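You operate a simulated robot arm through the tools that you are given. There is no shell and no other tool. Be economical: measure what you need, move in short steps, check, and stop when the job is done.

The job below is to be done with a simulated robot arm. You get a single attempt, and the scene is never put back.

TASK
Open the clock door.

It is judged by the outcome, as a careful person would: the job done as asked, and still so three seconds after it is handed in. It fails if anything else is knocked over, pushed out of place, dropped, spilled or broken.

THE ROBOT
A 6-joint arm with a two-finger parallel gripper on a trunk, on a base that drives. Base frame: it is fixed to the floor where the robot stands at the start and does not move with it; the origin is under the middle of the robot, x ahead of it, y to its left, z up. Units: mm, degrees, N and s.
With the tool pointing down near the work surface it reaches from about 220 to 480 mm from the robot's upright axis, wherever it stands. Its first joint turns from -166.0 to 166.0 degrees. Places, roughly: clock door [600, -100, 1400]. Payload 4.1 kg.
The TCP is the grasp point between the finger pads, 23 mm short of the fingertips. In the tool frame z runs along the fingers and y along their closing line. The gripper opens to 94 mm. The fingers are 38 mm wide and 10 mm thick; the gripper's body (54 by 96 mm) begins 39 mm behind the TCP.
Orientation is that of the tool frame in the base frame, as a unit quaternion [x, y, z, w]. With the fingers straight down and closing along the base's y, the tool's x points along the base's -x, its y along +y and its z along -z.

THE INTERFACE
- The arm moves only by the tool servo_tool. Its argument "deltas" is a list of rows, each an object (a shift or turn left out is 0, a gripper value left out holds the last) with "travel": the shift along the base's x, y, z in m, a list of three; "rot": the turn, a rotation vector about the base's x, y, z in degrees, a list of three. In form: [{"travel": [dx, dy, dz], "rot": [ax, ay, az]}, ...]. A call has 1 to 8 rows; each row shifts and turns the commanded pose from where the row before left it. "hand" is the finger opening in m, from 0 to 0.094, set as the call begins (left out, the last holds). Each row takes 0.2 s and may step no farther than 50 mm and 8.6 degrees from the row before; otherwise, or with a gripper value out of range, the whole call is refused. Where a pose cannot be reached the arm comes as near as it can. A force on the tool above 40 N (or 10 N above the force at the start of the call, whichever is more), or a blocked arm, ends the call early, and 0.2 s more pass. Each finger travels about 45 mm/s and halts on what it meets, pressing with about 27 N; the grip force reading is that of the motor and also rises with nothing between the fingers. The clock runs only during rows and for 0.2 s after the last one: add rows that do not move to give the fingers time. The reply holds the time, the measured pose of the TCP, the force on the tool along the base axes, the opening and the grip force, in the units named above and with some noise, with the torque about the TCP (base axes, N m) and any sound that the robot's microphone picked up, and new pictures: "show" is both (left out), scene, wrist or none.
- Cameras (640 x 400 px; columns grow to the right, rows downward): "scene" is now at [24.9, 132.2, 1582.7]; the picture's right is [-0.37, -0.93, 0.00], its down [-0.47, 0.18, -0.87] and it looks along [0.81, -0.32, -0.50] (base axes); focal length 290 px, centre (320, 200). "wrist" rides on the gripper at [86, 16, -74] in the tool frame; the picture's right is [-0.18, 0.98, 0.00], its down [-0.58, -0.11, -0.81] and it looks along [-0.79, -0.15, 0.59] (tool axes); focal length 243 px, centre (320, 200).
- raise_lower(by): slides the trunk up (or, below 0, down) by that many mm; the arm and the scene camera ride with it, the base frame stays. It gives what a move gives, with no picture.
- base_move(legs): drives the robot by 1 to 6 legs, each [ahead, turn to the left] in mm and degrees, along the robot's own axes; the way and the turn of a leg run together, so that a leg with both is an arc; at most 1500 mm and 180 degrees a leg. The arm and the cameras ride along, it lands a little off, and it stops where it bumps. It gives what a move gives, and a new picture of the scene camera.
- aim_head(pan, tilt): turns the head with the scene camera to pan (to the left, within 155 degrees either way) and tilt (down, from -29 to 69), counted from straight ahead of the robot. It gives what a move gives, and a new picture of the scene camera.
- measure_at(camera, pixels): there is no depth. For up to 12 entries [column, row, z] of the newest picture of that camera ("zoom" is the newest enlarged one), the place [x, y] in the base frame at which the ray of that pixel passes the height z, good to about 2 mm. The clock stands still meanwhile.
- inspect(camera, box): a new picture of the part [left, top, right, bottom] of that camera's present view, enlarged. The clock stands still meanwhile.
- finish_job(): hands the job in; it is judged then, once.

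Go step by step. Measure first, check grasps and placings, and put right what went wrong. The budget is 80 turns and 260 pictures, counting those below and the enlarged ones. Unless the task says otherwise, let go and move clear before handing in, and close with one line.

The tools are called after "Call:" as name(argument=value, ...) on one line, values as JSON. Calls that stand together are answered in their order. servo_tool: Moves the arm, as the interface text tells. Its arguments: {"type":"object","properties":{"deltas":{"type":"array"},"hand":{"type":"number"},"show":{"type":"string","enum":["both","scene","wrist","none"]}},"required":["deltas"]} The other tools are called the same way: raise_lower (by) slides the trunk up or down; base_move (legs) drives the base; aim_head (pan, tilt) turns the head that bears the scene camera; measure_at (camera, pixels) gives the place at which the rays of pixels pass given heights; inspect (camera, box) takes an enlarged picture of a part of a camera's view; finish_job () hands the job in.

At the start:

```text
t: 0.0
tcp_pos: [391.9, -176.3, 1000.0]
tool_rot: [0.0, 1.0, 0.0, 0.0]
wrist_force: [-0.9, 0.2, -0.4]
wrist_torque: [0.0, -0.02, -0.04]
width: 94.0
grip_force: 0.0
trunk travel left (down, up): [-525.0, 65.0]
robot x, y, heading: [1.1, 0.6, 0.0]
head pan, tilt: [-21.5, 30.0]
```

scene: 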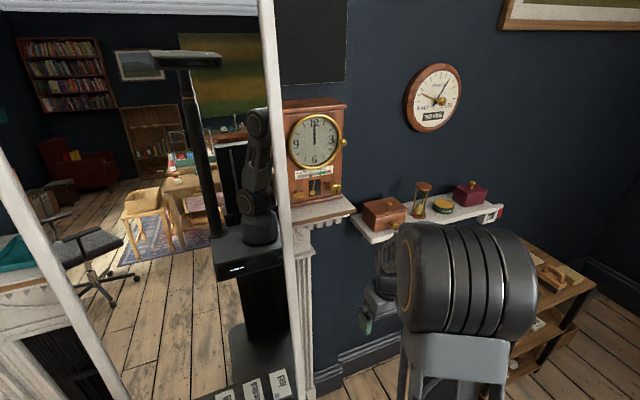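
wrist: 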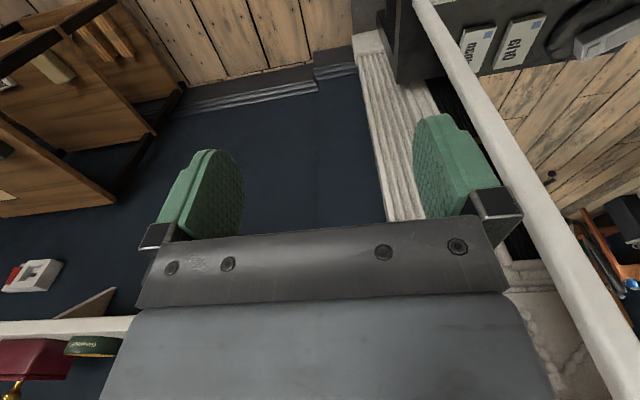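

The scene shows a wooden clock on the mantel around pixel (315,150), with a round bezel and brass knobs near (337,187), and another round wall clock at (433,97). I'll enlarge both to see which has the door.

Call:
inspect(camera="scene", box=[265, 85, 365, 215])

Call:
inspect(camera="scene", box=[350, 50, 510, 250])

```text
3.08 times, centred on (315, 150) of scene
```

zoom: 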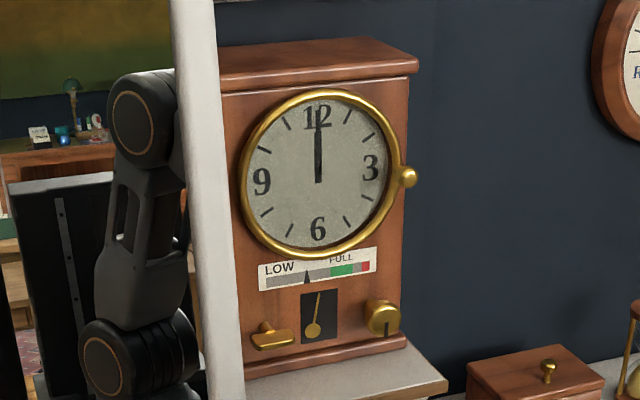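

```text
2.00 times, centred on (430, 150) of scene
```

zoom: 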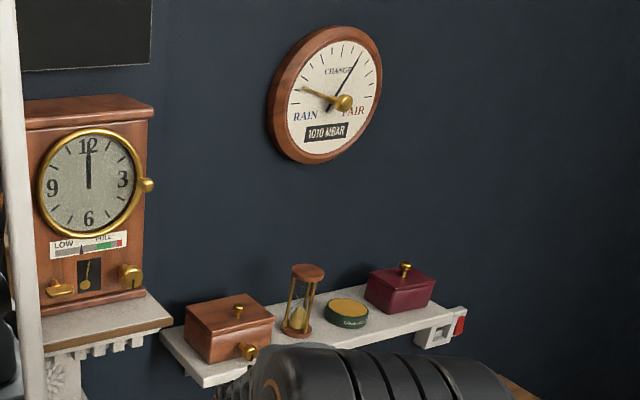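

The clock has a round glazed door with a brass knob at 3 o'clock, so the hinge is probably on the left. A leaning mirror with a white frame stands close to its left, so I'll look around there.

Call:
aim_head(pan=5, tilt=25)

Call:
aim_head(pan=-15, tilt=55)

```text
t: 0.9
tcp_pos: [391.8, -176.1, 999.9]
tool_rot: [0.0, 1.0, 0.0, 0.0]
wrist_force: [0.4, 0.2, -0.4]
wrist_torque: [0.01, 0.0, -0.01]
width: 94.0
grip_force: 0.0
trunk travel left (down, up): [-525.0, 65.0]
robot x, y, heading: [3.0, 2.2, -0.2]
head pan, tilt: [5.0, 25.0]
```

scene: 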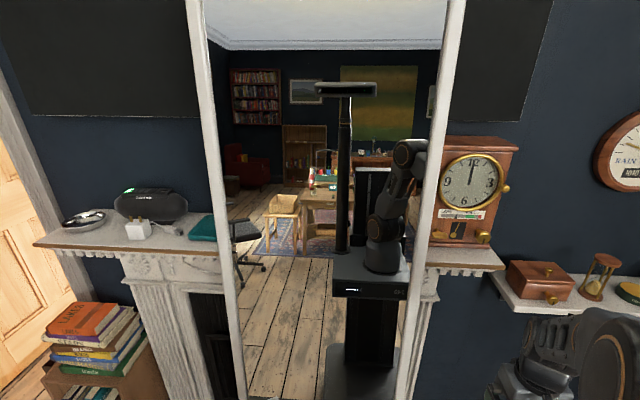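

```text
t: 1.9
tcp_pos: [391.5, -175.0, 1000.4]
tool_rot: [0.0, 1.0, -0.001, 0.0]
wrist_force: [-0.1, -1.0, 0.7]
wrist_torque: [0.0, -0.01, 0.06]
width: 94.1
grip_force: 0.1
trunk travel left (down, up): [-525.0, 65.0]
robot x, y, heading: [-3.4, -4.1, -0.0]
head pan, tilt: [-15.0, 55.0]
```

scene: 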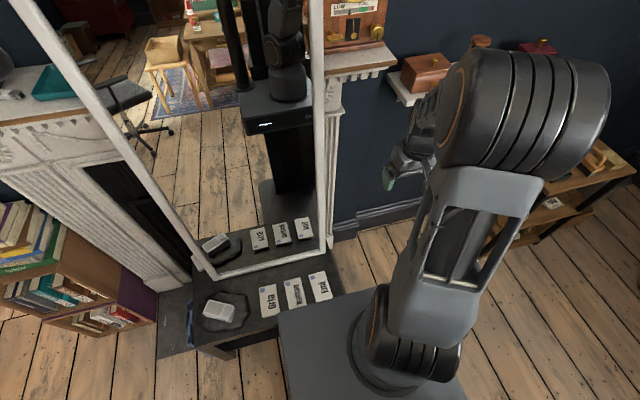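

A tall mirror stands on a low table in front of the fireplace, and its right post is just left of the clock. I'll aim at the clock and measure the knob, bezel, clock corners and the mirror post.

Call:
aim_head(pan=-20, tilt=15)

Call:
inspect(camera="scene", box=[240, 150, 400, 290])

```text
t: 2.9
tcp_pos: [392.4, -176.8, 999.4]
tool_rot: [0.0, 1.0, 0.0, 0.0]
wrist_force: [-0.1, 0.8, -0.9]
wrist_torque: [-0.04, 0.05, 0.0]
width: 94.1
grip_force: 0.0
trunk travel left (down, up): [-525.0, 65.0]
robot x, y, heading: [0.6, -0.4, -0.1]
head pan, tilt: [-20.0, 15.0]
```

scene: 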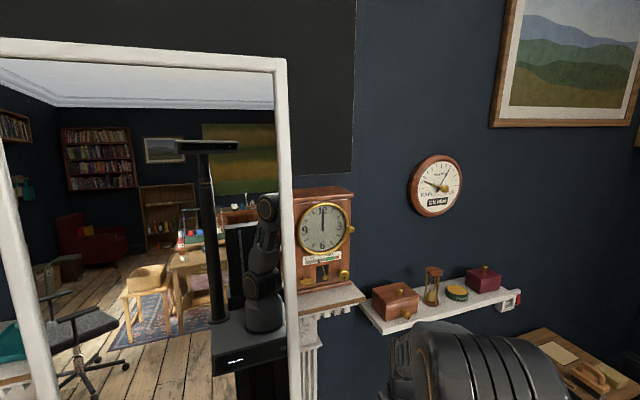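

```text
2.86 times, centred on (320, 220) of scene
```

zoom: 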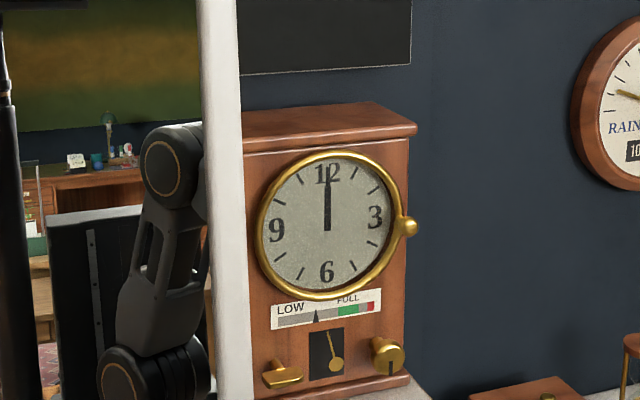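

The knob is at zoom (410,227), and the post's right edge is around zoom (240,200). I'll measure these at several candidate heights.

Call:
measure_at(camera="zoom", pixels=[[410, 227, 1400], [410, 227, 1380], [410, 227, 1420], [257, 227, 1400], [257, 227, 1380], [328, 155, 1440], [328, 298, 1340], [240, 227, 1400], [240, 227, 1450], [417, 128, 1450], [405, 375, 1280], [405, 375, 1300]])

Call:
measure_at(camera="scene", pixels=[[286, 60, 1700], [286, 60, 1750], [286, 60, 1800], [366, 299, 1250], [366, 299, 1270], [366, 299, 1230], [376, 331, 1150], [376, 331, 1200], [295, 245, 1350]])

```text
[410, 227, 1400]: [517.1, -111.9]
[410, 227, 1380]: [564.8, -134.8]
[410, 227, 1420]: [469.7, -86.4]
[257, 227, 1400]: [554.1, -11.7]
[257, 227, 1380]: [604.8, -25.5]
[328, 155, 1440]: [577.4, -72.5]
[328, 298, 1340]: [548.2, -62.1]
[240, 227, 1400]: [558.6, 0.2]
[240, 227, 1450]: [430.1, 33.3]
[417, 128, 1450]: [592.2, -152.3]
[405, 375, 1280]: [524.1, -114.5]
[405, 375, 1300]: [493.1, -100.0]
```

```text
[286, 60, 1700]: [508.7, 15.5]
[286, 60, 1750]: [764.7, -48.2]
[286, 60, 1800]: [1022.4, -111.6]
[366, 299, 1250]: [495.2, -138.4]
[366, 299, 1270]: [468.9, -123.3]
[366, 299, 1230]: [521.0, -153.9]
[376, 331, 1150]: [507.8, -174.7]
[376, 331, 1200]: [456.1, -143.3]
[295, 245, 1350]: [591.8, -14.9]
```

With the clock face near x≈570–580, the knob sits at about (568,-136,1378). The bezel's left edge is near y≈-22 and the mirror's right edge near y≈15 at x≈500. I'll raise the arm and tip the tool to horizontal, well back from everything.

Call:
servo_tool(deltas=[{"travel": [-0.005, 0, 0.04], "rot": [0, -8, 0]}, {"travel": [-0.005, 0, 0.04], "rot": [0, -8, 0]}, {"travel": [-0.005, 0, 0.04], "rot": [0, -8, 0]}, {"travel": [-0.005, 0, 0.04], "rot": [0, -8, 0]}, {"travel": [0, 0, 0.04], "rot": [0, -8, 0]}, {"travel": [0, 0, 0.04], "rot": [0, -8, 0]}])

```text
t: 4.3
tcp_pos: [371.8, -175.4, 1239.8]
tool_rot: [0.0, 0.914, -0.001, 0.407]
wrist_force: [0.5, 0.0, -0.2]
wrist_torque: [0.0, 0.03, -0.02]
width: 94.0
grip_force: 0.1
trunk travel left (down, up): [-525.0, 65.0]
robot x, y, heading: [-3.3, -1.5, 0.1]
head pan, tilt: [-20.0, 15.0]
```

scene: 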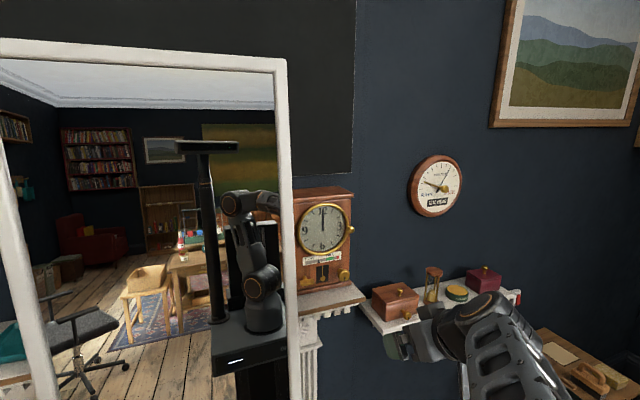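
wrist: 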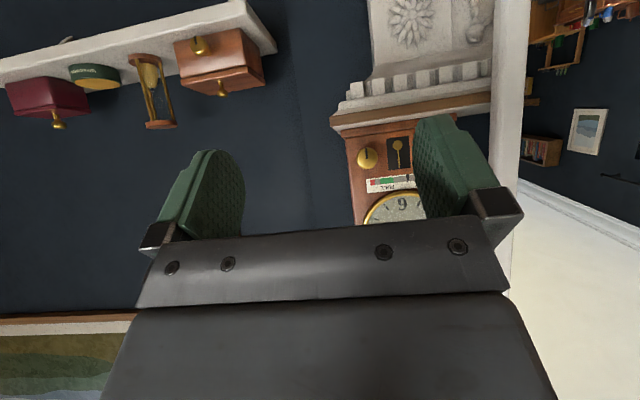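

The arm tracked well. I'll finish levelling the tool and start the roll so the fingers close vertically with the camera on the right.

Call:
servo_tool(deltas=[{"travel": [-0.01, 0, 0.03], "rot": [0, -8.4, 0]}, {"travel": [-0.01, 0, 0.03], "rot": [0, -8.4, 0]}, {"travel": [0, 0, 0.03], "rot": [0, -8.4, 0]}, {"travel": [0, 0, 0.025], "rot": [0, -8.4, 0]}, {"travel": [0, 0, 0.025], "rot": [0, -8.4, 0]}])

Call:
servo_tool(deltas=[{"rot": [-8.2, 0, 0]}, {"rot": [-8.2, 0, 0]}, {"rot": [-8.2, 0, 0]}, {"rot": [-8.2, 0, 0]}, {"rot": [-8.2, 0, 0]}, {"rot": [-8.2, 0, 0]}])

```text
t: 5.5
tcp_pos: [351.3, -176.0, 1381.9]
tool_rot: [-0.001, 0.706, 0.0, 0.708]
wrist_force: [-0.1, -0.6, 0.6]
wrist_torque: [0.03, 0.02, 0.04]
width: 94.0
grip_force: 0.0
trunk travel left (down, up): [-525.0, 65.0]
robot x, y, heading: [1.1, -2.5, 0.2]
head pan, tilt: [-20.0, 15.0]
```

scene: 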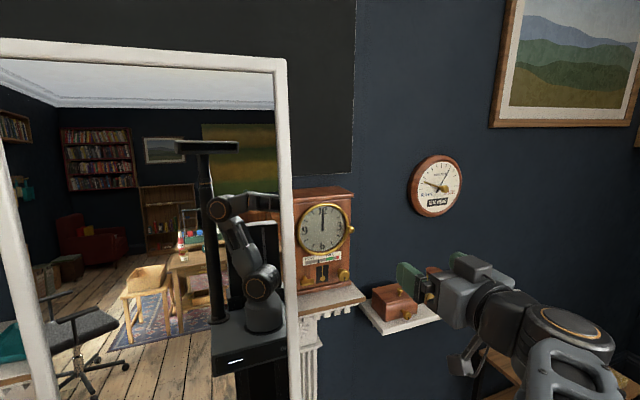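
wrist: 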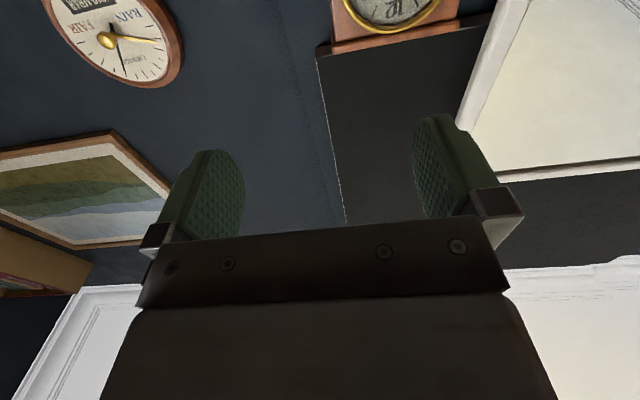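

```text
t: 6.9
tcp_pos: [352.1, -176.2, 1380.6]
tool_rot: [-0.294, 0.643, -0.295, 0.643]
wrist_force: [-0.5, -0.2, 0.8]
wrist_torque: [0.02, 0.0, -0.04]
width: 94.2
grip_force: 0.1
trunk travel left (down, up): [-525.0, 65.0]
robot x, y, heading: [-1.5, -1.9, -0.2]
head pan, tilt: [-20.0, 15.0]
```

scene: 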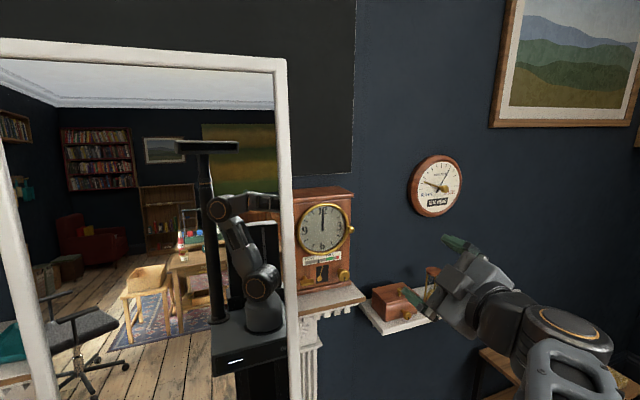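
wrist: 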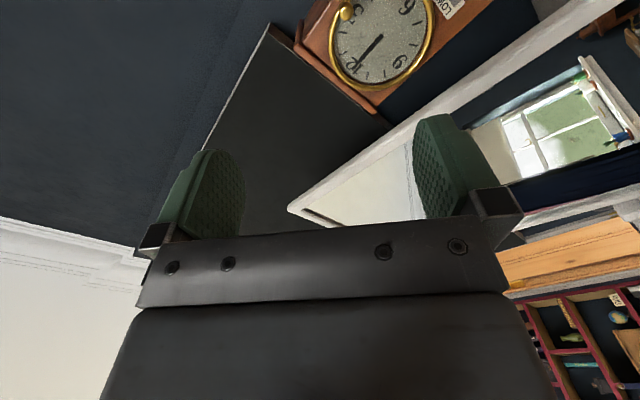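

Rolling as planned, and the clock is now in the wrist view. I'll finish the roll.

Call:
servo_tool(deltas=[{"rot": [-8.2, 0, 0]}, {"rot": [-8.2, 0, 0]}, {"rot": [-8.2, 0, 0]}, {"rot": [-8.2, 0, 0]}, {"rot": [-8, 0, 0]}])

Call:
inspect(camera="wrist", box=[240, 0, 480, 150])

```text
t: 8.3
tcp_pos: [352.5, -171.4, 1415.7]
tool_rot: [-0.492, 0.532, -0.474, 0.5]
wrist_force: [0.0, 0.4, -0.6]
wrist_torque: [-0.06, -0.02, -0.02]
width: 94.2
grip_force: 0.1
out of reach, approached as far as the arm can: row 4, 5
trunk travel left (down, up): [-525.0, 65.0]
robot x, y, heading: [0.7, 2.1, -0.1]
head pan, tilt: [-20.0, 15.0]
stopped in row 5: the arm was blocked; the commanded pose is now the measured one
```

scene: 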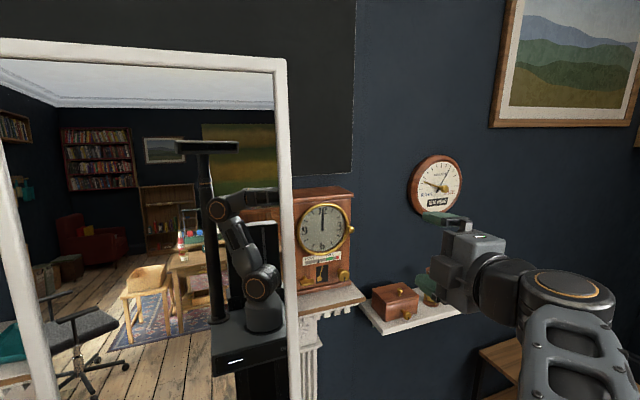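
wrist: 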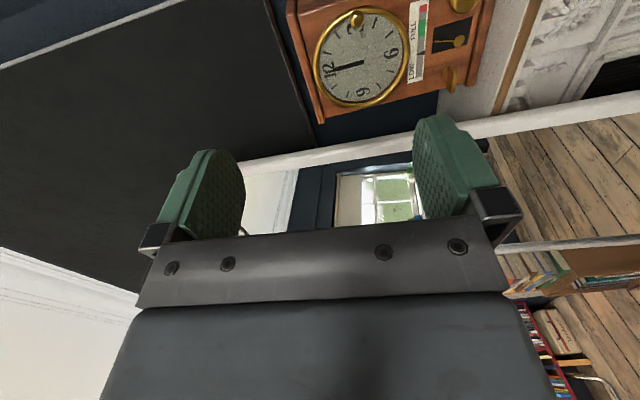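

```text
2.67 times, centred on (360, 75) of wrist
```

zoom: 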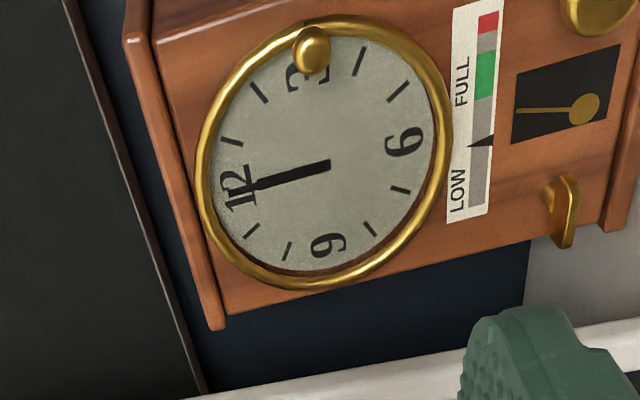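

The arm hit a reach limit about 5° short of full roll, which is acceptable. The knob at zoom (311,50) protrudes forward of the bezel. I'll triangulate it with the wrist camera.

Call:
measure_at(camera="zoom", pixels=[[311, 50, 1400], [311, 50, 1390], [311, 50, 1380], [311, 50, 1370], [320, 285, 1380], [320, 285, 1370], [448, 120, 1330], [448, 120, 1320], [200, 165, 1430], [200, 165, 1440]])

Call:
inspect(camera="scene", box=[290, 180, 370, 300])

```text
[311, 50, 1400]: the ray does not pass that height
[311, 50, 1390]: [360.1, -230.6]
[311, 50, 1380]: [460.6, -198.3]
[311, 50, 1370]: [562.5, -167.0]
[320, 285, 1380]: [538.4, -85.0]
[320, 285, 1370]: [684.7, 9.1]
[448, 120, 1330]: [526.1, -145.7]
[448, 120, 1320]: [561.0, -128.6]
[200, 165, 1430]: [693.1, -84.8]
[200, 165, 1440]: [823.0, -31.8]
```

```text
3.33 times, centred on (330, 240) of scene
```

zoom: 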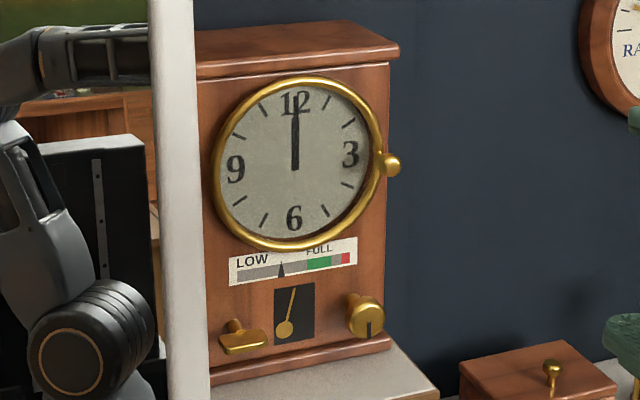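

Triangulating puts the knob at about (604,-154,1365), the bezel front near x≈629 and the hinge side near y≈-31. I'll move forward to a pre-grasp while correcting the residual tilt.

Call:
servo_tool(deltas=[{"travel": [0.04, 0.004, -0.016]}, {"travel": [0.04, 0.004, -0.016]}, {"travel": [0.03, 0.004, -0.01]}, {"travel": [0.03, 0.003, -0.008], "rot": [-1.9, -1.5, 0]}, {"travel": [0.03, 0.002, 0], "rot": [-1.9, -1.4, 0]}])

```text
t: 9.5
tcp_pos: [512.3, -130.0, 1456.0]
tool_rot: [-0.499, 0.507, -0.5, 0.495]
wrist_force: [0.2, -0.5, -0.5]
wrist_torque: [-0.04, -0.04, -0.01]
width: 94.1
grip_force: 0.1
out of reach, approached as far as the arm can: row 1, 2, 3, 4, 5
trunk travel left (down, up): [-525.0, 65.0]
robot x, y, heading: [-0.3, 0.7, 0.1]
head pan, tilt: [-20.0, 15.0]
```

scene: 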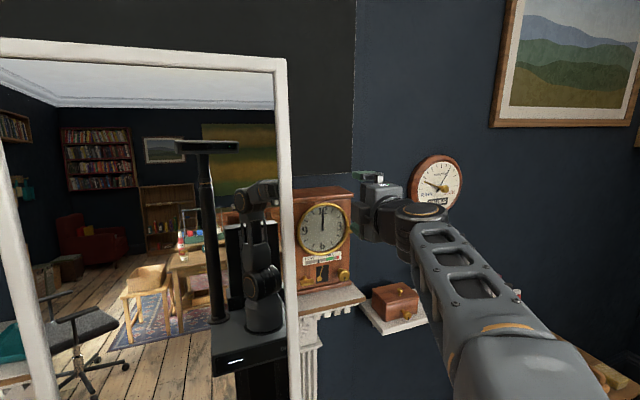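
wrist: 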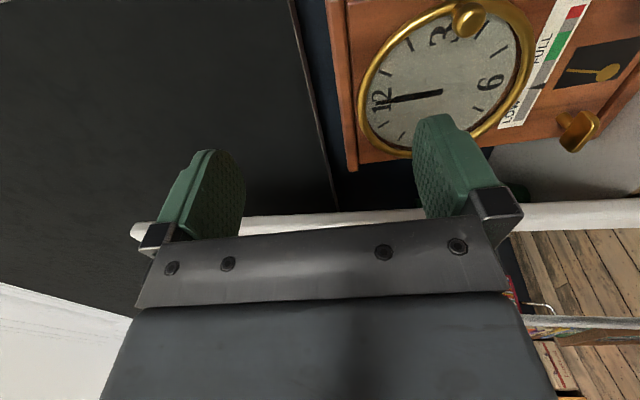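

The orientation is now right, but the TCP is high at z 1456 with reach warnings. I'll hold a couple of rows to see whether it settles toward the commanded pose.

Call:
servo_tool(deltas=[{}, {"travel": [0, 0, 0]}, {"travel": [-0.02, 0, 0]}], show="none")

```text
t: 10.3
tcp_pos: [491.9, -129.2, 1459.3]
tool_rot: [-0.498, 0.504, -0.503, 0.495]
wrist_force: [0.4, -1.4, -0.2]
wrist_torque: [-0.01, 0.0, -0.01]
width: 94.1
grip_force: 0.1
trunk travel left (down, up): [-525.0, 65.0]
robot x, y, heading: [4.9, -0.5, -0.1]
head pan, tilt: [-20.0, 15.0]
```

It is no longer flagged, so the command follows the reached pose. I'll step down and right from here toward (540,-154,1366).

Call:
servo_tool(deltas=[{"travel": [0, -0.008, -0.03]}, {"travel": [0, -0.008, -0.03]}, {"travel": [0, -0.008, -0.033]}], show="none")

```text
t: 11.1
tcp_pos: [488.0, -132.5, 1453.3]
tool_rot: [-0.499, 0.509, -0.499, 0.493]
wrist_force: [0.4, -0.2, -0.1]
wrist_torque: [0.01, -0.04, -0.03]
width: 93.8
grip_force: 0.1
out of reach, approached as far as the arm can: row 1, 2, 3
trunk travel left (down, up): [-525.0, 65.0]
robot x, y, heading: [-2.3, 0.6, 0.4]
head pan, tilt: [-20.0, 15.0]
```

The arm cannot go lower in this orientation, but the trunk can. I'll lower it by about 88 mm.

Call:
raise_lower(by=-88)

Call:
servo_tool(deltas=[{"travel": [0.01, -0.01, 0]}, {"travel": [0.01, -0.01, 0]}])

```text
t: 12.4
tcp_pos: [488.2, -132.1, 1365.6]
tool_rot: [-0.499, 0.509, -0.498, 0.493]
wrist_force: [-0.2, 0.1, -0.6]
wrist_torque: [0.02, 0.0, -0.01]
width: 94.1
grip_force: 0.1
trunk travel left (down, up): [-437.0, 153.0]
robot x, y, heading: [1.7, 2.5, -0.0]
head pan, tilt: [-20.0, 15.0]
```

```text
t: 13.0
tcp_pos: [508.8, -151.5, 1367.3]
tool_rot: [-0.5, 0.511, -0.498, 0.492]
wrist_force: [-0.7, -0.4, 0.8]
wrist_torque: [0.01, -0.02, 0.03]
width: 93.8
grip_force: 0.0
trunk travel left (down, up): [-437.0, 153.0]
robot x, y, heading: [0.4, 0.6, 0.2]
head pan, tilt: [-20.0, 15.0]
```

scene: 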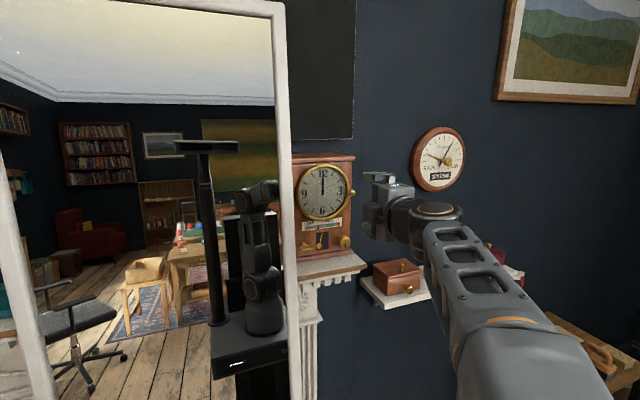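
wrist: 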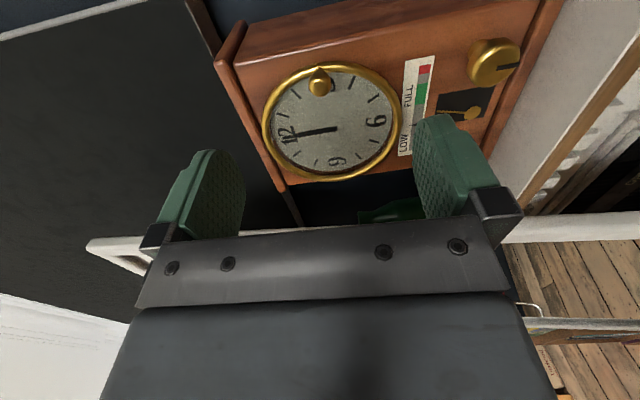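

The TCP is now at knob height. I'll re-triangulate the knob: wrist at about (320,84), scene near (352,191).

Call:
inspect(camera="scene", box=[280, 150, 440, 250])

Call:
measure_at(camera="wrist", pixels=[[320, 84, 1370], [320, 84, 1366], [320, 84, 1360], [401, 130, 1310], [401, 130, 1300], [338, 179, 1370], [338, 179, 1360]])

```text
4.00 times, centred on (360, 200) of scene
```

zoom: 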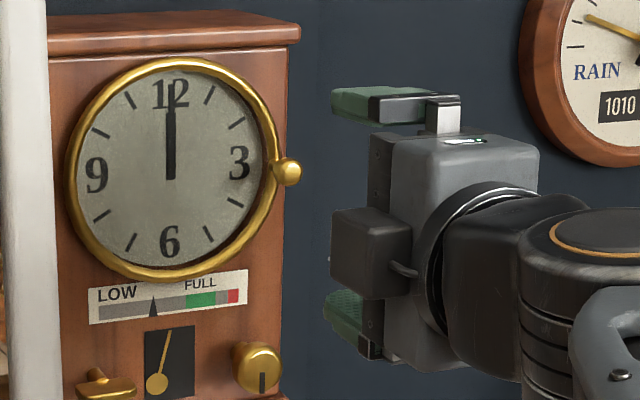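

```text
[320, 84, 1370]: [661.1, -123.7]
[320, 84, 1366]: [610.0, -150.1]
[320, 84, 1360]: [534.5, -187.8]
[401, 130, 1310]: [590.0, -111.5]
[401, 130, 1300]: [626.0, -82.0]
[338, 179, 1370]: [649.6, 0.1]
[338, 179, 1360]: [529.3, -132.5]
```

Call:
measure_at(camera="zoom", pixels=[[288, 172, 1380], [288, 172, 1365], [288, 172, 1360], [66, 175, 1365], [66, 175, 1380], [170, 280, 1300], [47, 175, 1365], [47, 175, 1390]])

```text
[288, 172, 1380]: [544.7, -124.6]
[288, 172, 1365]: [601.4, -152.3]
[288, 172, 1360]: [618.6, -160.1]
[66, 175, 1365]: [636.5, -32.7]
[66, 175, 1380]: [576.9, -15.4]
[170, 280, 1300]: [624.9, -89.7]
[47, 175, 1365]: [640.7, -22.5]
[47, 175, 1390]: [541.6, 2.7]
```

Both views agree: knob at about (603,-153,1365). I'll partly close the hand and approach to x≈594, which puts the fingertips at about 617.

Call:
servo_tool(deltas=[{"travel": [0.02, -0.001, -0.001]}, {"travel": [0.02, 0, -0.001]}, {"travel": [0.02, 0, 0]}, {"travel": [0.015, 0, 0]}, {"travel": [0.01, 0, 0]}], hand=0.05)

Call:
inspect(camera="scene", box=[280, 150, 440, 250])

```text
t: 14.2
tcp_pos: [593.5, -153.1, 1364.3]
tool_rot: [-0.499, 0.508, -0.499, 0.494]
wrist_force: [0.1, -0.4, -0.8]
wrist_torque: [-0.03, -0.01, -0.01]
width: 50.1
grip_force: 0.0
trunk travel left (down, up): [-437.0, 153.0]
robot x, y, heading: [-1.1, 1.6, 0.3]
head pan, tilt: [-20.0, 15.0]
```

scene: 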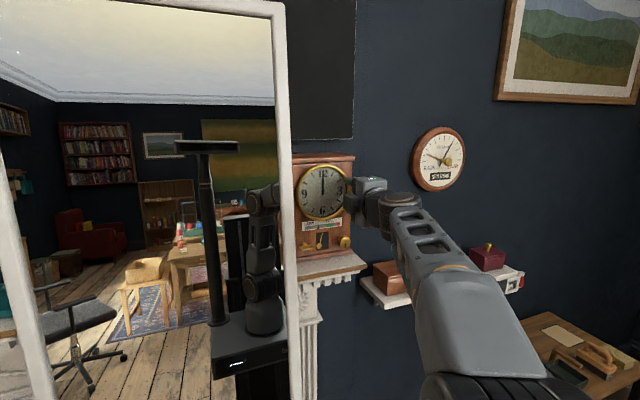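
wrist: 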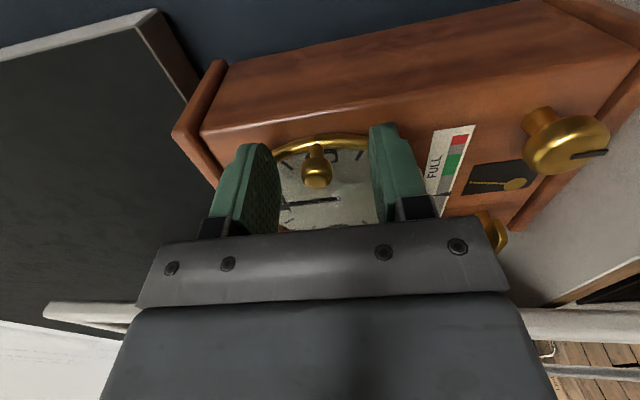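

```text
4.00 times, centred on (360, 200) of scene
```

zoom: 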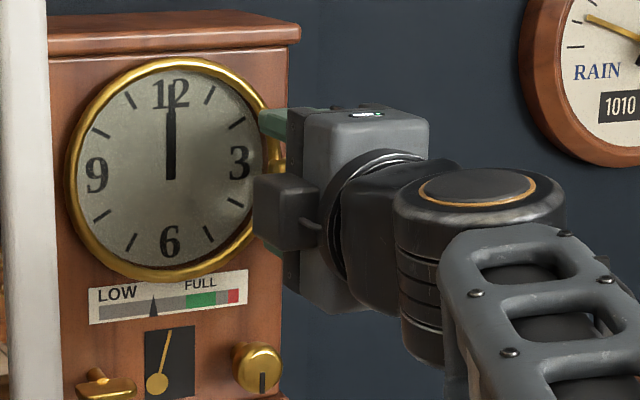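

The knob is centred between the pads in the wrist view (315,165). Closing.

Call:
servo_tool(deltas=[{}, {}, {}, {}], hand=0.0, show="wrist")

```text
t: 15.2
tcp_pos: [591.4, -152.2, 1364.3]
tool_rot: [-0.498, 0.506, -0.501, 0.494]
wrist_force: [3.5, -0.3, 14.4]
wrist_torque: [0.04, -0.13, -0.39]
width: 14.9
grip_force: 45.1
trunk travel left (down, up): [-437.0, 153.0]
robot x, y, heading: [-1.4, 1.7, 0.0]
head pan, tilt: [-20.0, 15.0]
```

wrist: 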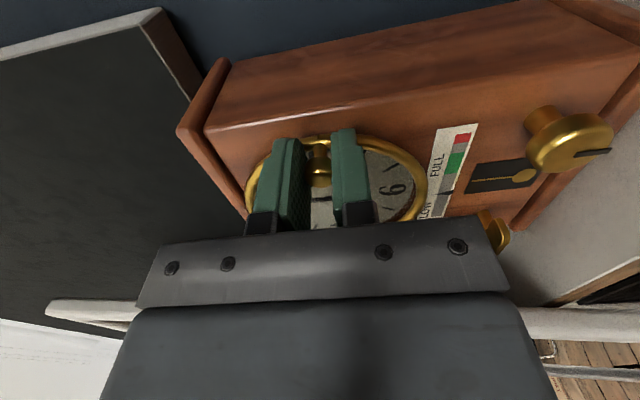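

The knob is firmly held at 14.9 mm. I'll pull gently along the arc for the first few millimetres and watch the force.

Call:
servo_tool(deltas=[{"travel": [0, 0, 0.0015]}, {"travel": [-0.005, 0.001, 0]}, {"travel": [-0.005, 0.0015, 0]}])

```text
t: 16.0
tcp_pos: [582.4, -150.0, 1365.7]
tool_rot: [-0.499, 0.508, -0.501, 0.493]
wrist_force: [9.6, -2.5, 16.6]
wrist_torque: [-0.01, -0.17, -1.31]
width: 15.2
grip_force: 45.5
trunk travel left (down, up): [-437.0, 153.0]
robot x, y, heading: [1.1, -2.0, -0.2]
head pan, tilt: [-20.0, 15.0]
```

scene: 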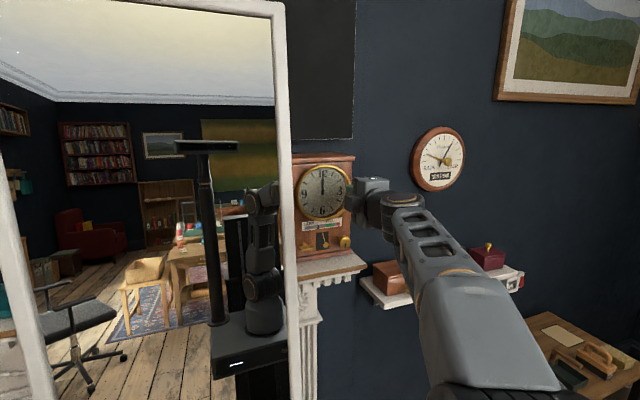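
wrist: 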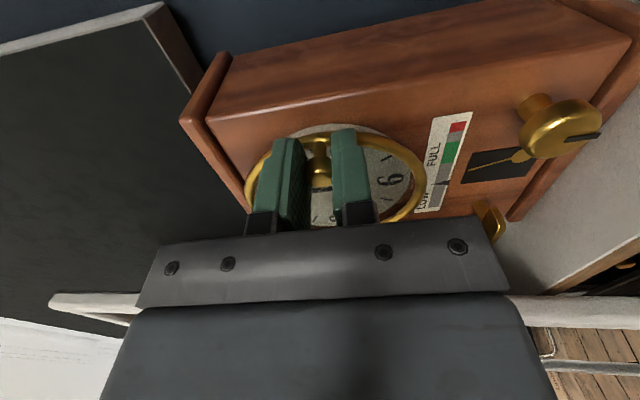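

The bezel has separated from the dial at its right edge, so the door is opening with only about 10 N. Continuing along the arc to roughly 30°.

Call:
servo_tool(deltas=[{"travel": [-0.0116, 0.0045, 0]}, {"travel": [-0.0098, 0.0045, 0]}, {"travel": [-0.0094, 0.0055, 0]}, {"travel": [-0.0087, 0.0062, 0]}, {"travel": [-0.0084, 0.007, 0]}])

```text
t: 17.2
tcp_pos: [533.6, -124.8, 1365.3]
tool_rot: [-0.499, 0.509, -0.499, 0.493]
wrist_force: [-3.7, -16.0, 11.1]
wrist_torque: [-0.04, -0.14, -1.18]
width: 15.0
grip_force: 44.8
trunk travel left (down, up): [-437.0, 153.0]
robot x, y, heading: [2.9, 1.4, -0.1]
head pan, tilt: [-20.0, 15.0]
```

scene: 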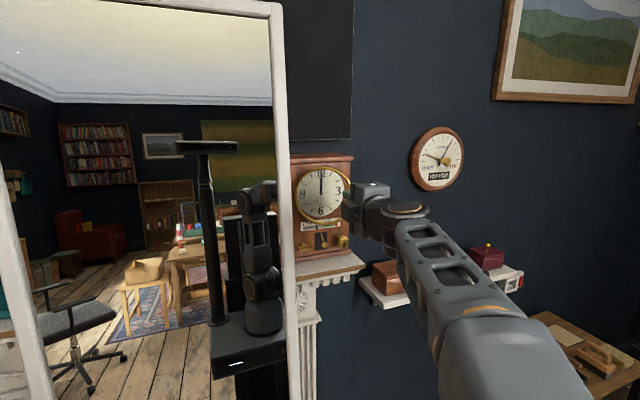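
wrist: 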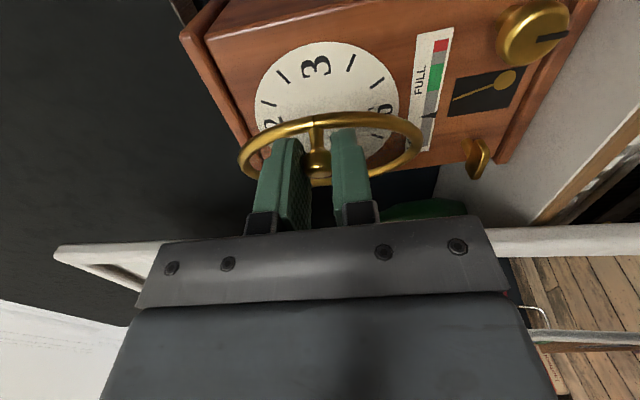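

The door follows well and is about 30° open. I'll go on to about 45°, then release and push from behind, so the gripper stays away from the mirror.

Call:
servo_tool(deltas=[{"travel": [-0.007, 0.006, 0]}, {"travel": [-0.007, 0.008, 0]}, {"travel": [-0.006, 0.008, 0]}], show="none")

Call:
servo_tool(deltas=[{}, {}, {}], hand=0.045)

```text
t: 18.0
tcp_pos: [512.5, -102.5, 1365.4]
tool_rot: [-0.498, 0.508, -0.5, 0.494]
wrist_force: [-3.4, -13.9, 15.7]
wrist_torque: [-0.12, -0.29, -1.34]
width: 15.0
grip_force: 45.1
trunk travel left (down, up): [-437.0, 153.0]
robot x, y, heading: [0.8, -0.7, -0.3]
head pan, tilt: [-20.0, 15.0]
```

```text
t: 18.8
tcp_pos: [515.6, -99.9, 1363.6]
tool_rot: [-0.5, 0.508, -0.499, 0.494]
wrist_force: [-0.1, -0.1, 0.1]
wrist_torque: [0.04, 0.01, 0.0]
width: 44.6
grip_force: 0.1
trunk travel left (down, up): [-437.0, 153.0]
robot x, y, heading: [0.3, -2.5, 0.2]
head pan, tilt: [-20.0, 15.0]
```

scene: 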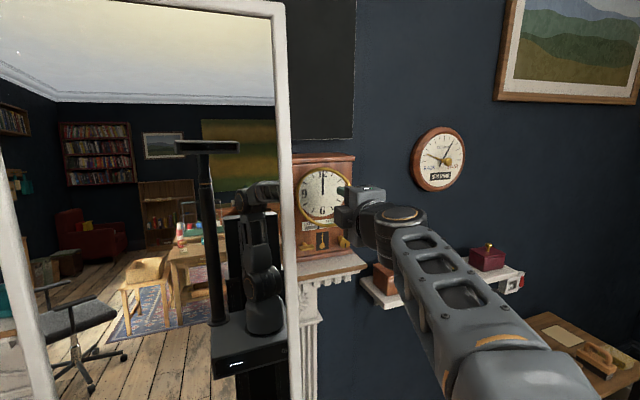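
wrist: 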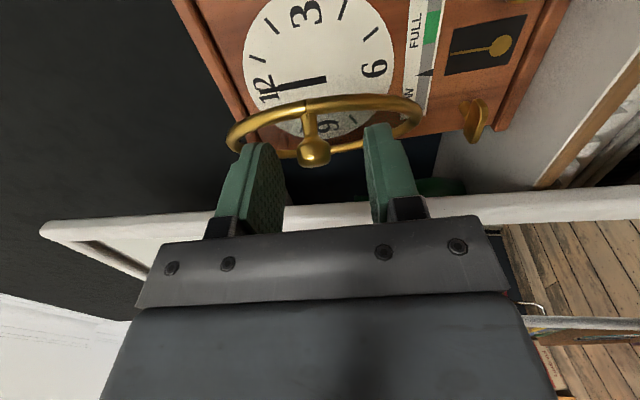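

The door holds its place at about 45°. I'll back off the knob, close the fingers, step right, and go in behind the rim.

Call:
servo_tool(deltas=[{"travel": [-0.02, 0, 0]}, {"travel": [-0.025, 0, 0]}, {"travel": [0, -0.035, 0]}, {"travel": [0, -0.035, 0]}], show="none")

Call:
servo_tool(deltas=[{}, {}, {}], hand=0.0)

```text
t: 19.8
tcp_pos: [468.4, -170.3, 1368.5]
tool_rot: [-0.499, 0.511, -0.497, 0.492]
wrist_force: [0.3, 0.1, 0.4]
wrist_torque: [0.04, -0.03, 0.01]
width: 45.0
grip_force: 0.2
out of reach, approached as far as the arm can: row 4
trunk travel left (down, up): [-437.0, 153.0]
robot x, y, heading: [-1.5, 3.2, 0.3]
head pan, tilt: [-20.0, 15.0]
```

```text
t: 20.6
tcp_pos: [469.5, -169.4, 1368.6]
tool_rot: [-0.5, 0.51, -0.497, 0.492]
wrist_force: [-0.8, -0.4, 0.2]
wrist_torque: [0.01, 0.0, -0.02]
width: 0.0
grip_force: 27.1
trunk travel left (down, up): [-437.0, 153.0]
robot x, y, heading: [-0.4, -1.3, -0.0]
head pan, tilt: [-20.0, 15.0]
```

scene: 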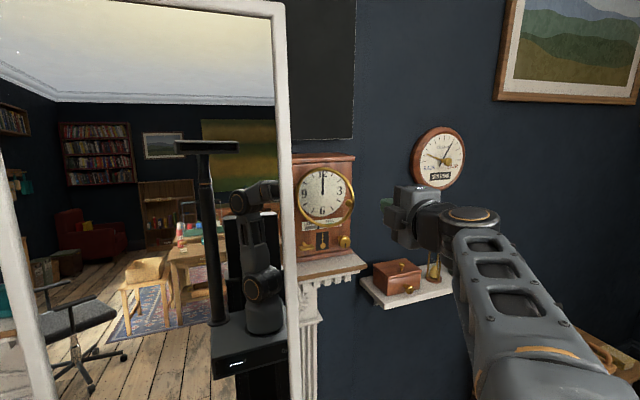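
wrist: 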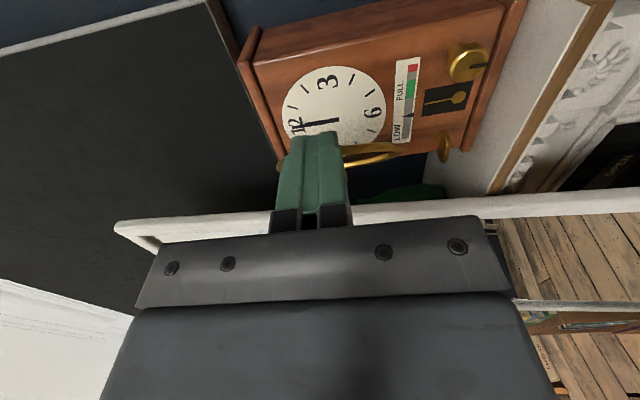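

The fingers are closed and right of the rim. I'll go forward beside the clock front, then sweep left.

Call:
servo_tool(deltas=[{"travel": [0.025, 0, -0.002]}, {"travel": [0.025, 0, -0.001]}, {"travel": [0.02, 0, 0]}, {"travel": [0, 0.015, 0]}])

Call:
inspect(camera="scene", box=[270, 140, 430, 260])

```text
t: 21.6
tcp_pos: [541.5, -154.9, 1367.5]
tool_rot: [-0.5, 0.51, -0.497, 0.493]
wrist_force: [0.2, 0.6, 0.4]
wrist_torque: [0.02, -0.01, -0.01]
width: 0.0
grip_force: 26.9
trunk travel left (down, up): [-437.0, 153.0]
robot x, y, heading: [-0.3, 1.4, 0.3]
head pan, tilt: [-20.0, 15.0]
```

scene: 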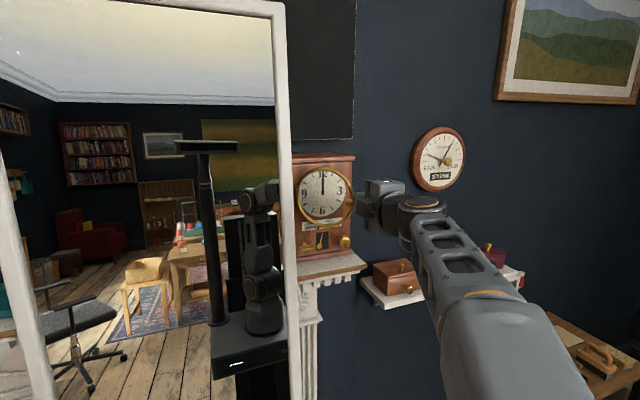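
wrist: 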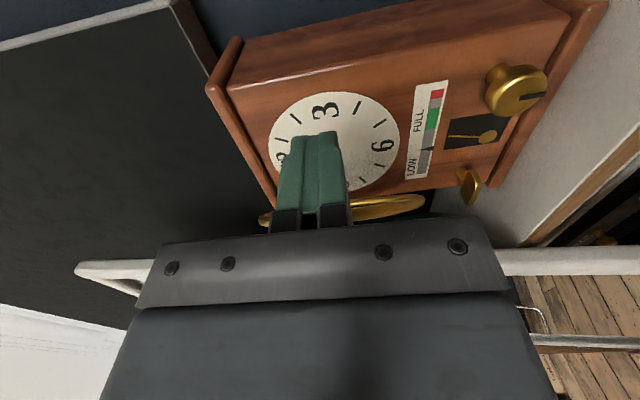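

```text
3.33 times, centred on (350, 200) of scene
```

zoom: 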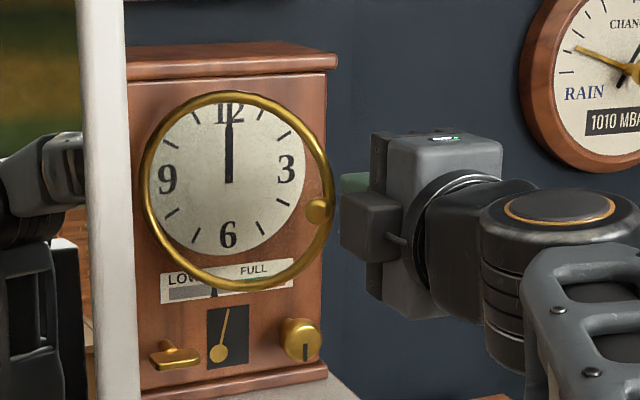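

The fingers are at the right of the rim and deeper than it. Sweeping left in small steps to push the door from behind.

Call:
servo_tool(deltas=[{"travel": [0, 0.01, 0]}, {"travel": [0, 0.01, 0]}, {"travel": [0, 0.01, 0]}, {"travel": [0, 0.01, 0]}])

Call:
inspect(camera="scene", box=[270, 140, 430, 260])

```text
t: 22.3
tcp_pos: [534.9, -141.6, 1367.1]
tool_rot: [-0.492, 0.514, -0.506, 0.487]
wrist_force: [-17.1, -19.0, -2.5]
wrist_torque: [-0.07, -0.09, 0.25]
width: 0.0
grip_force: 26.9
trunk travel left (down, up): [-437.0, 153.0]
robot x, y, heading: [-0.7, 1.1, -1.0]
head pan, tilt: [-20.0, 15.0]
stopped in row 3: the force on the tool passed its limit at 46 N (the readings are from after the stop); the commanded pose is now the measured one
```

scene: 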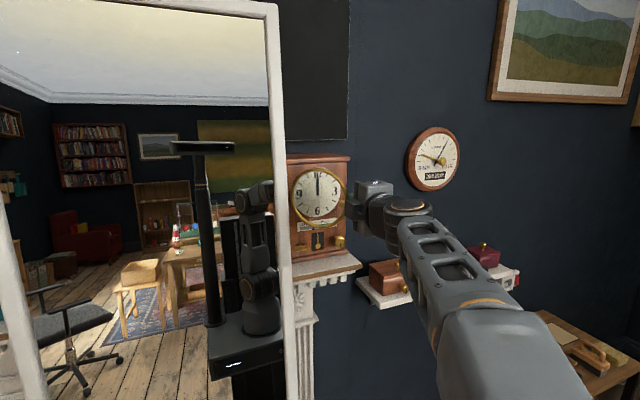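
wrist: 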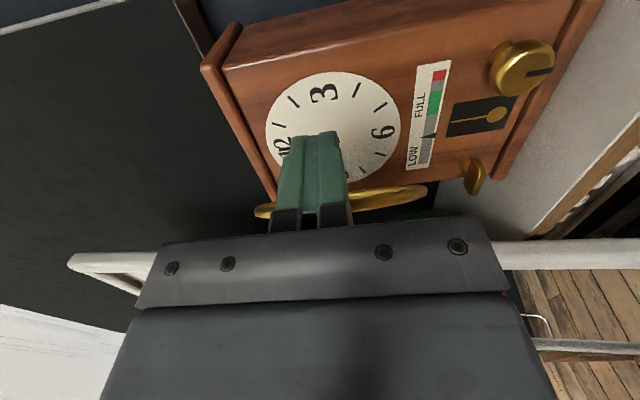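

```text
3.33 times, centred on (350, 200) of scene
```

zoom: 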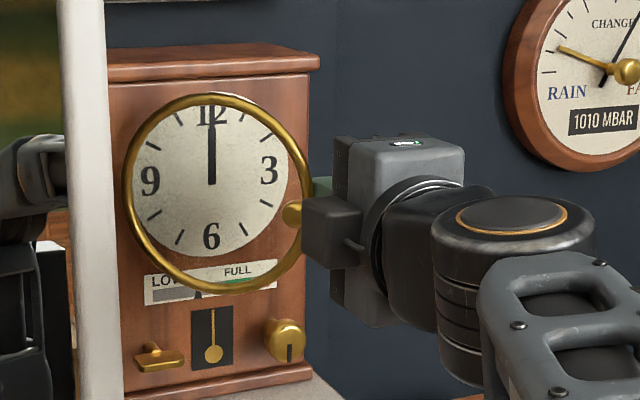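

The stop came from the black box on the gripper's left side meeting the knob, not from the rim. I'll back out and re-grip the knob instead to pull it further.

Call:
servo_tool(deltas=[{"travel": [0.004, -0.02, 0]}, {"travel": [-0.02, -0.005, 0]}, {"travel": [-0.025, 0, 0]}, {"travel": [-0.025, 0, 0]}])

Call:
inspect(camera="scene", box=[260, 140, 420, 240])

```text
t: 23.3
tcp_pos: [473.3, -161.5, 1366.7]
tool_rot: [-0.497, 0.514, -0.501, 0.488]
wrist_force: [0.3, -1.2, -0.1]
wrist_torque: [-0.01, 0.01, 0.03]
width: 0.0
grip_force: 26.9
trunk travel left (down, up): [-437.0, 153.0]
robot x, y, heading: [-3.3, -1.7, -0.4]
head pan, tilt: [-20.0, 15.0]
```

scene: 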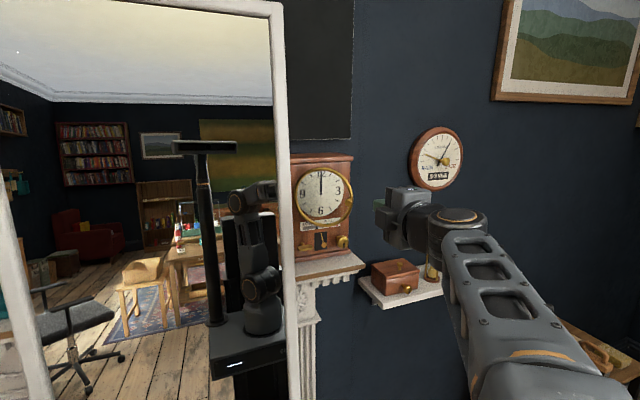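
wrist: 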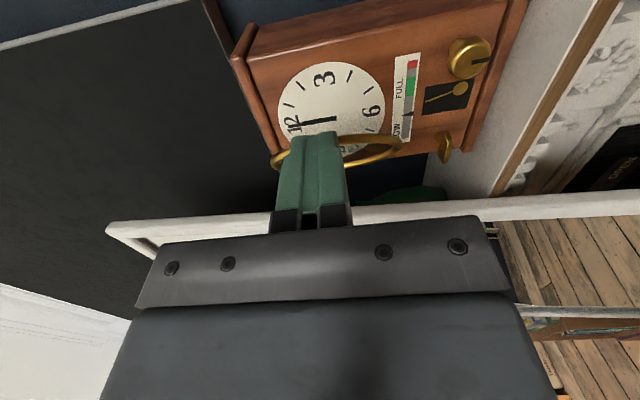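

```text
4.00 times, centred on (340, 190) of scene
```

zoom: 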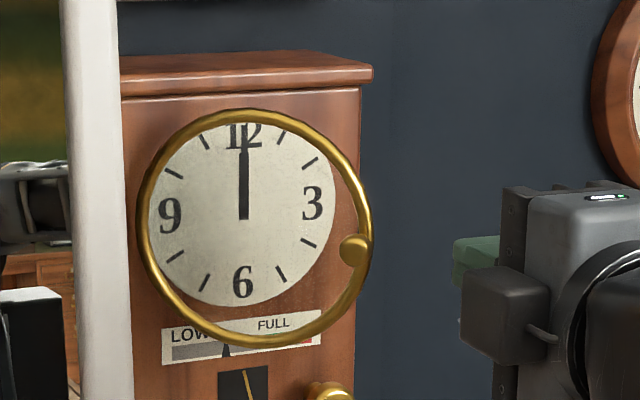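

The door is still open, with the knob at zoom (352,250). Its height is unchanged at about 1365, so I'll locate it.

Call:
measure_at(camera="zoom", pixels=[[352, 250, 1365], [352, 250, 1363], [368, 230, 1365], [75, 200, 1365], [120, 200, 1380]])

```text
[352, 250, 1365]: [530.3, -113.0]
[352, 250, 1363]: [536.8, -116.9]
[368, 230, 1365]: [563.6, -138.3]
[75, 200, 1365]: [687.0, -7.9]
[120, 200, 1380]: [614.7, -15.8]
```

The knob is at about (530,-113,1365), so the door is about 38° open. I'll open the fingers, line up and re-grip.

Call:
servo_tool(deltas=[{"travel": [-0.008, 0.016, 0]}, {"travel": [0, 0.016, -0.001]}, {"travel": [0, 0.016, -0.001]}, {"travel": [0.018, 0, 0]}, {"travel": [0.018, 0, 0]}, {"travel": [0.018, 0, 0]}], hand=0.05)

```text
t: 24.7
tcp_pos: [517.5, -112.2, 1365.1]
tool_rot: [-0.497, 0.512, -0.502, 0.488]
wrist_force: [0.1, -0.7, 0.1]
wrist_torque: [0.0, 0.0, 0.01]
width: 49.8
grip_force: 0.1
trunk travel left (down, up): [-437.0, 153.0]
robot x, y, heading: [-0.2, 1.4, -0.5]
head pan, tilt: [-20.0, 15.0]
```

scene: 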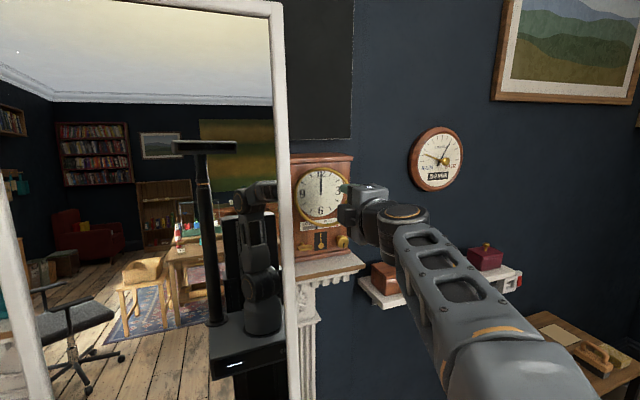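
wrist: 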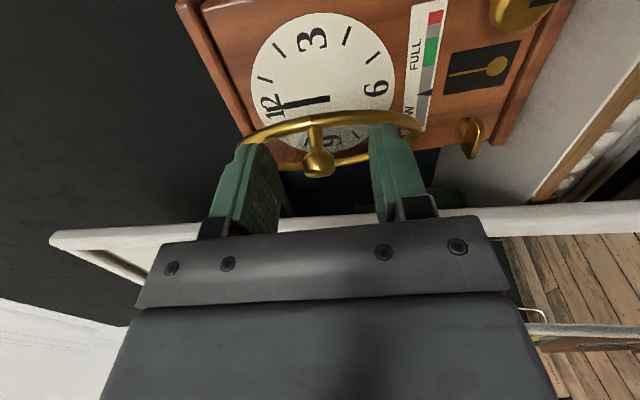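

The knob is between the pads again. Before pulling on, I'll triangulate the mirror's right edge: wrist white bar upper edge around (320,211).

Call:
measure_at(camera="wrist", pixels=[[345, 211, 1365], [345, 211, 1355], [345, 211, 1345], [470, 207, 1300], [470, 207, 1280]])

Call:
measure_at(camera="scene", pixels=[[288, 190, 1380], [288, 190, 1390], [288, 190, 1360], [294, 270, 1280], [294, 270, 1300]])

Call:
servo_tool(deltas=[{}, {}, {}, {}], hand=0.0, show="none")

```text
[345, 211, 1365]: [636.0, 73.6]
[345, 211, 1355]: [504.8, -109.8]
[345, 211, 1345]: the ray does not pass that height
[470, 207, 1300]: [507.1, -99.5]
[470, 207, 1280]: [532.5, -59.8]
```

```text
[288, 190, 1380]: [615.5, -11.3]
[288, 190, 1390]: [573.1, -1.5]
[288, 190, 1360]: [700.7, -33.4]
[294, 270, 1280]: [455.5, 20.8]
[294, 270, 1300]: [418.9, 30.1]
```

```text
t: 25.7
tcp_pos: [517.8, -110.6, 1365.1]
tool_rot: [-0.496, 0.512, -0.502, 0.489]
wrist_force: [1.9, 0.8, 2.9]
wrist_torque: [-0.02, -0.01, -0.11]
width: 15.1
grip_force: 45.5
trunk travel left (down, up): [-437.0, 153.0]
robot x, y, heading: [-0.7, 3.9, -0.2]
head pan, tilt: [-20.0, 15.0]
```

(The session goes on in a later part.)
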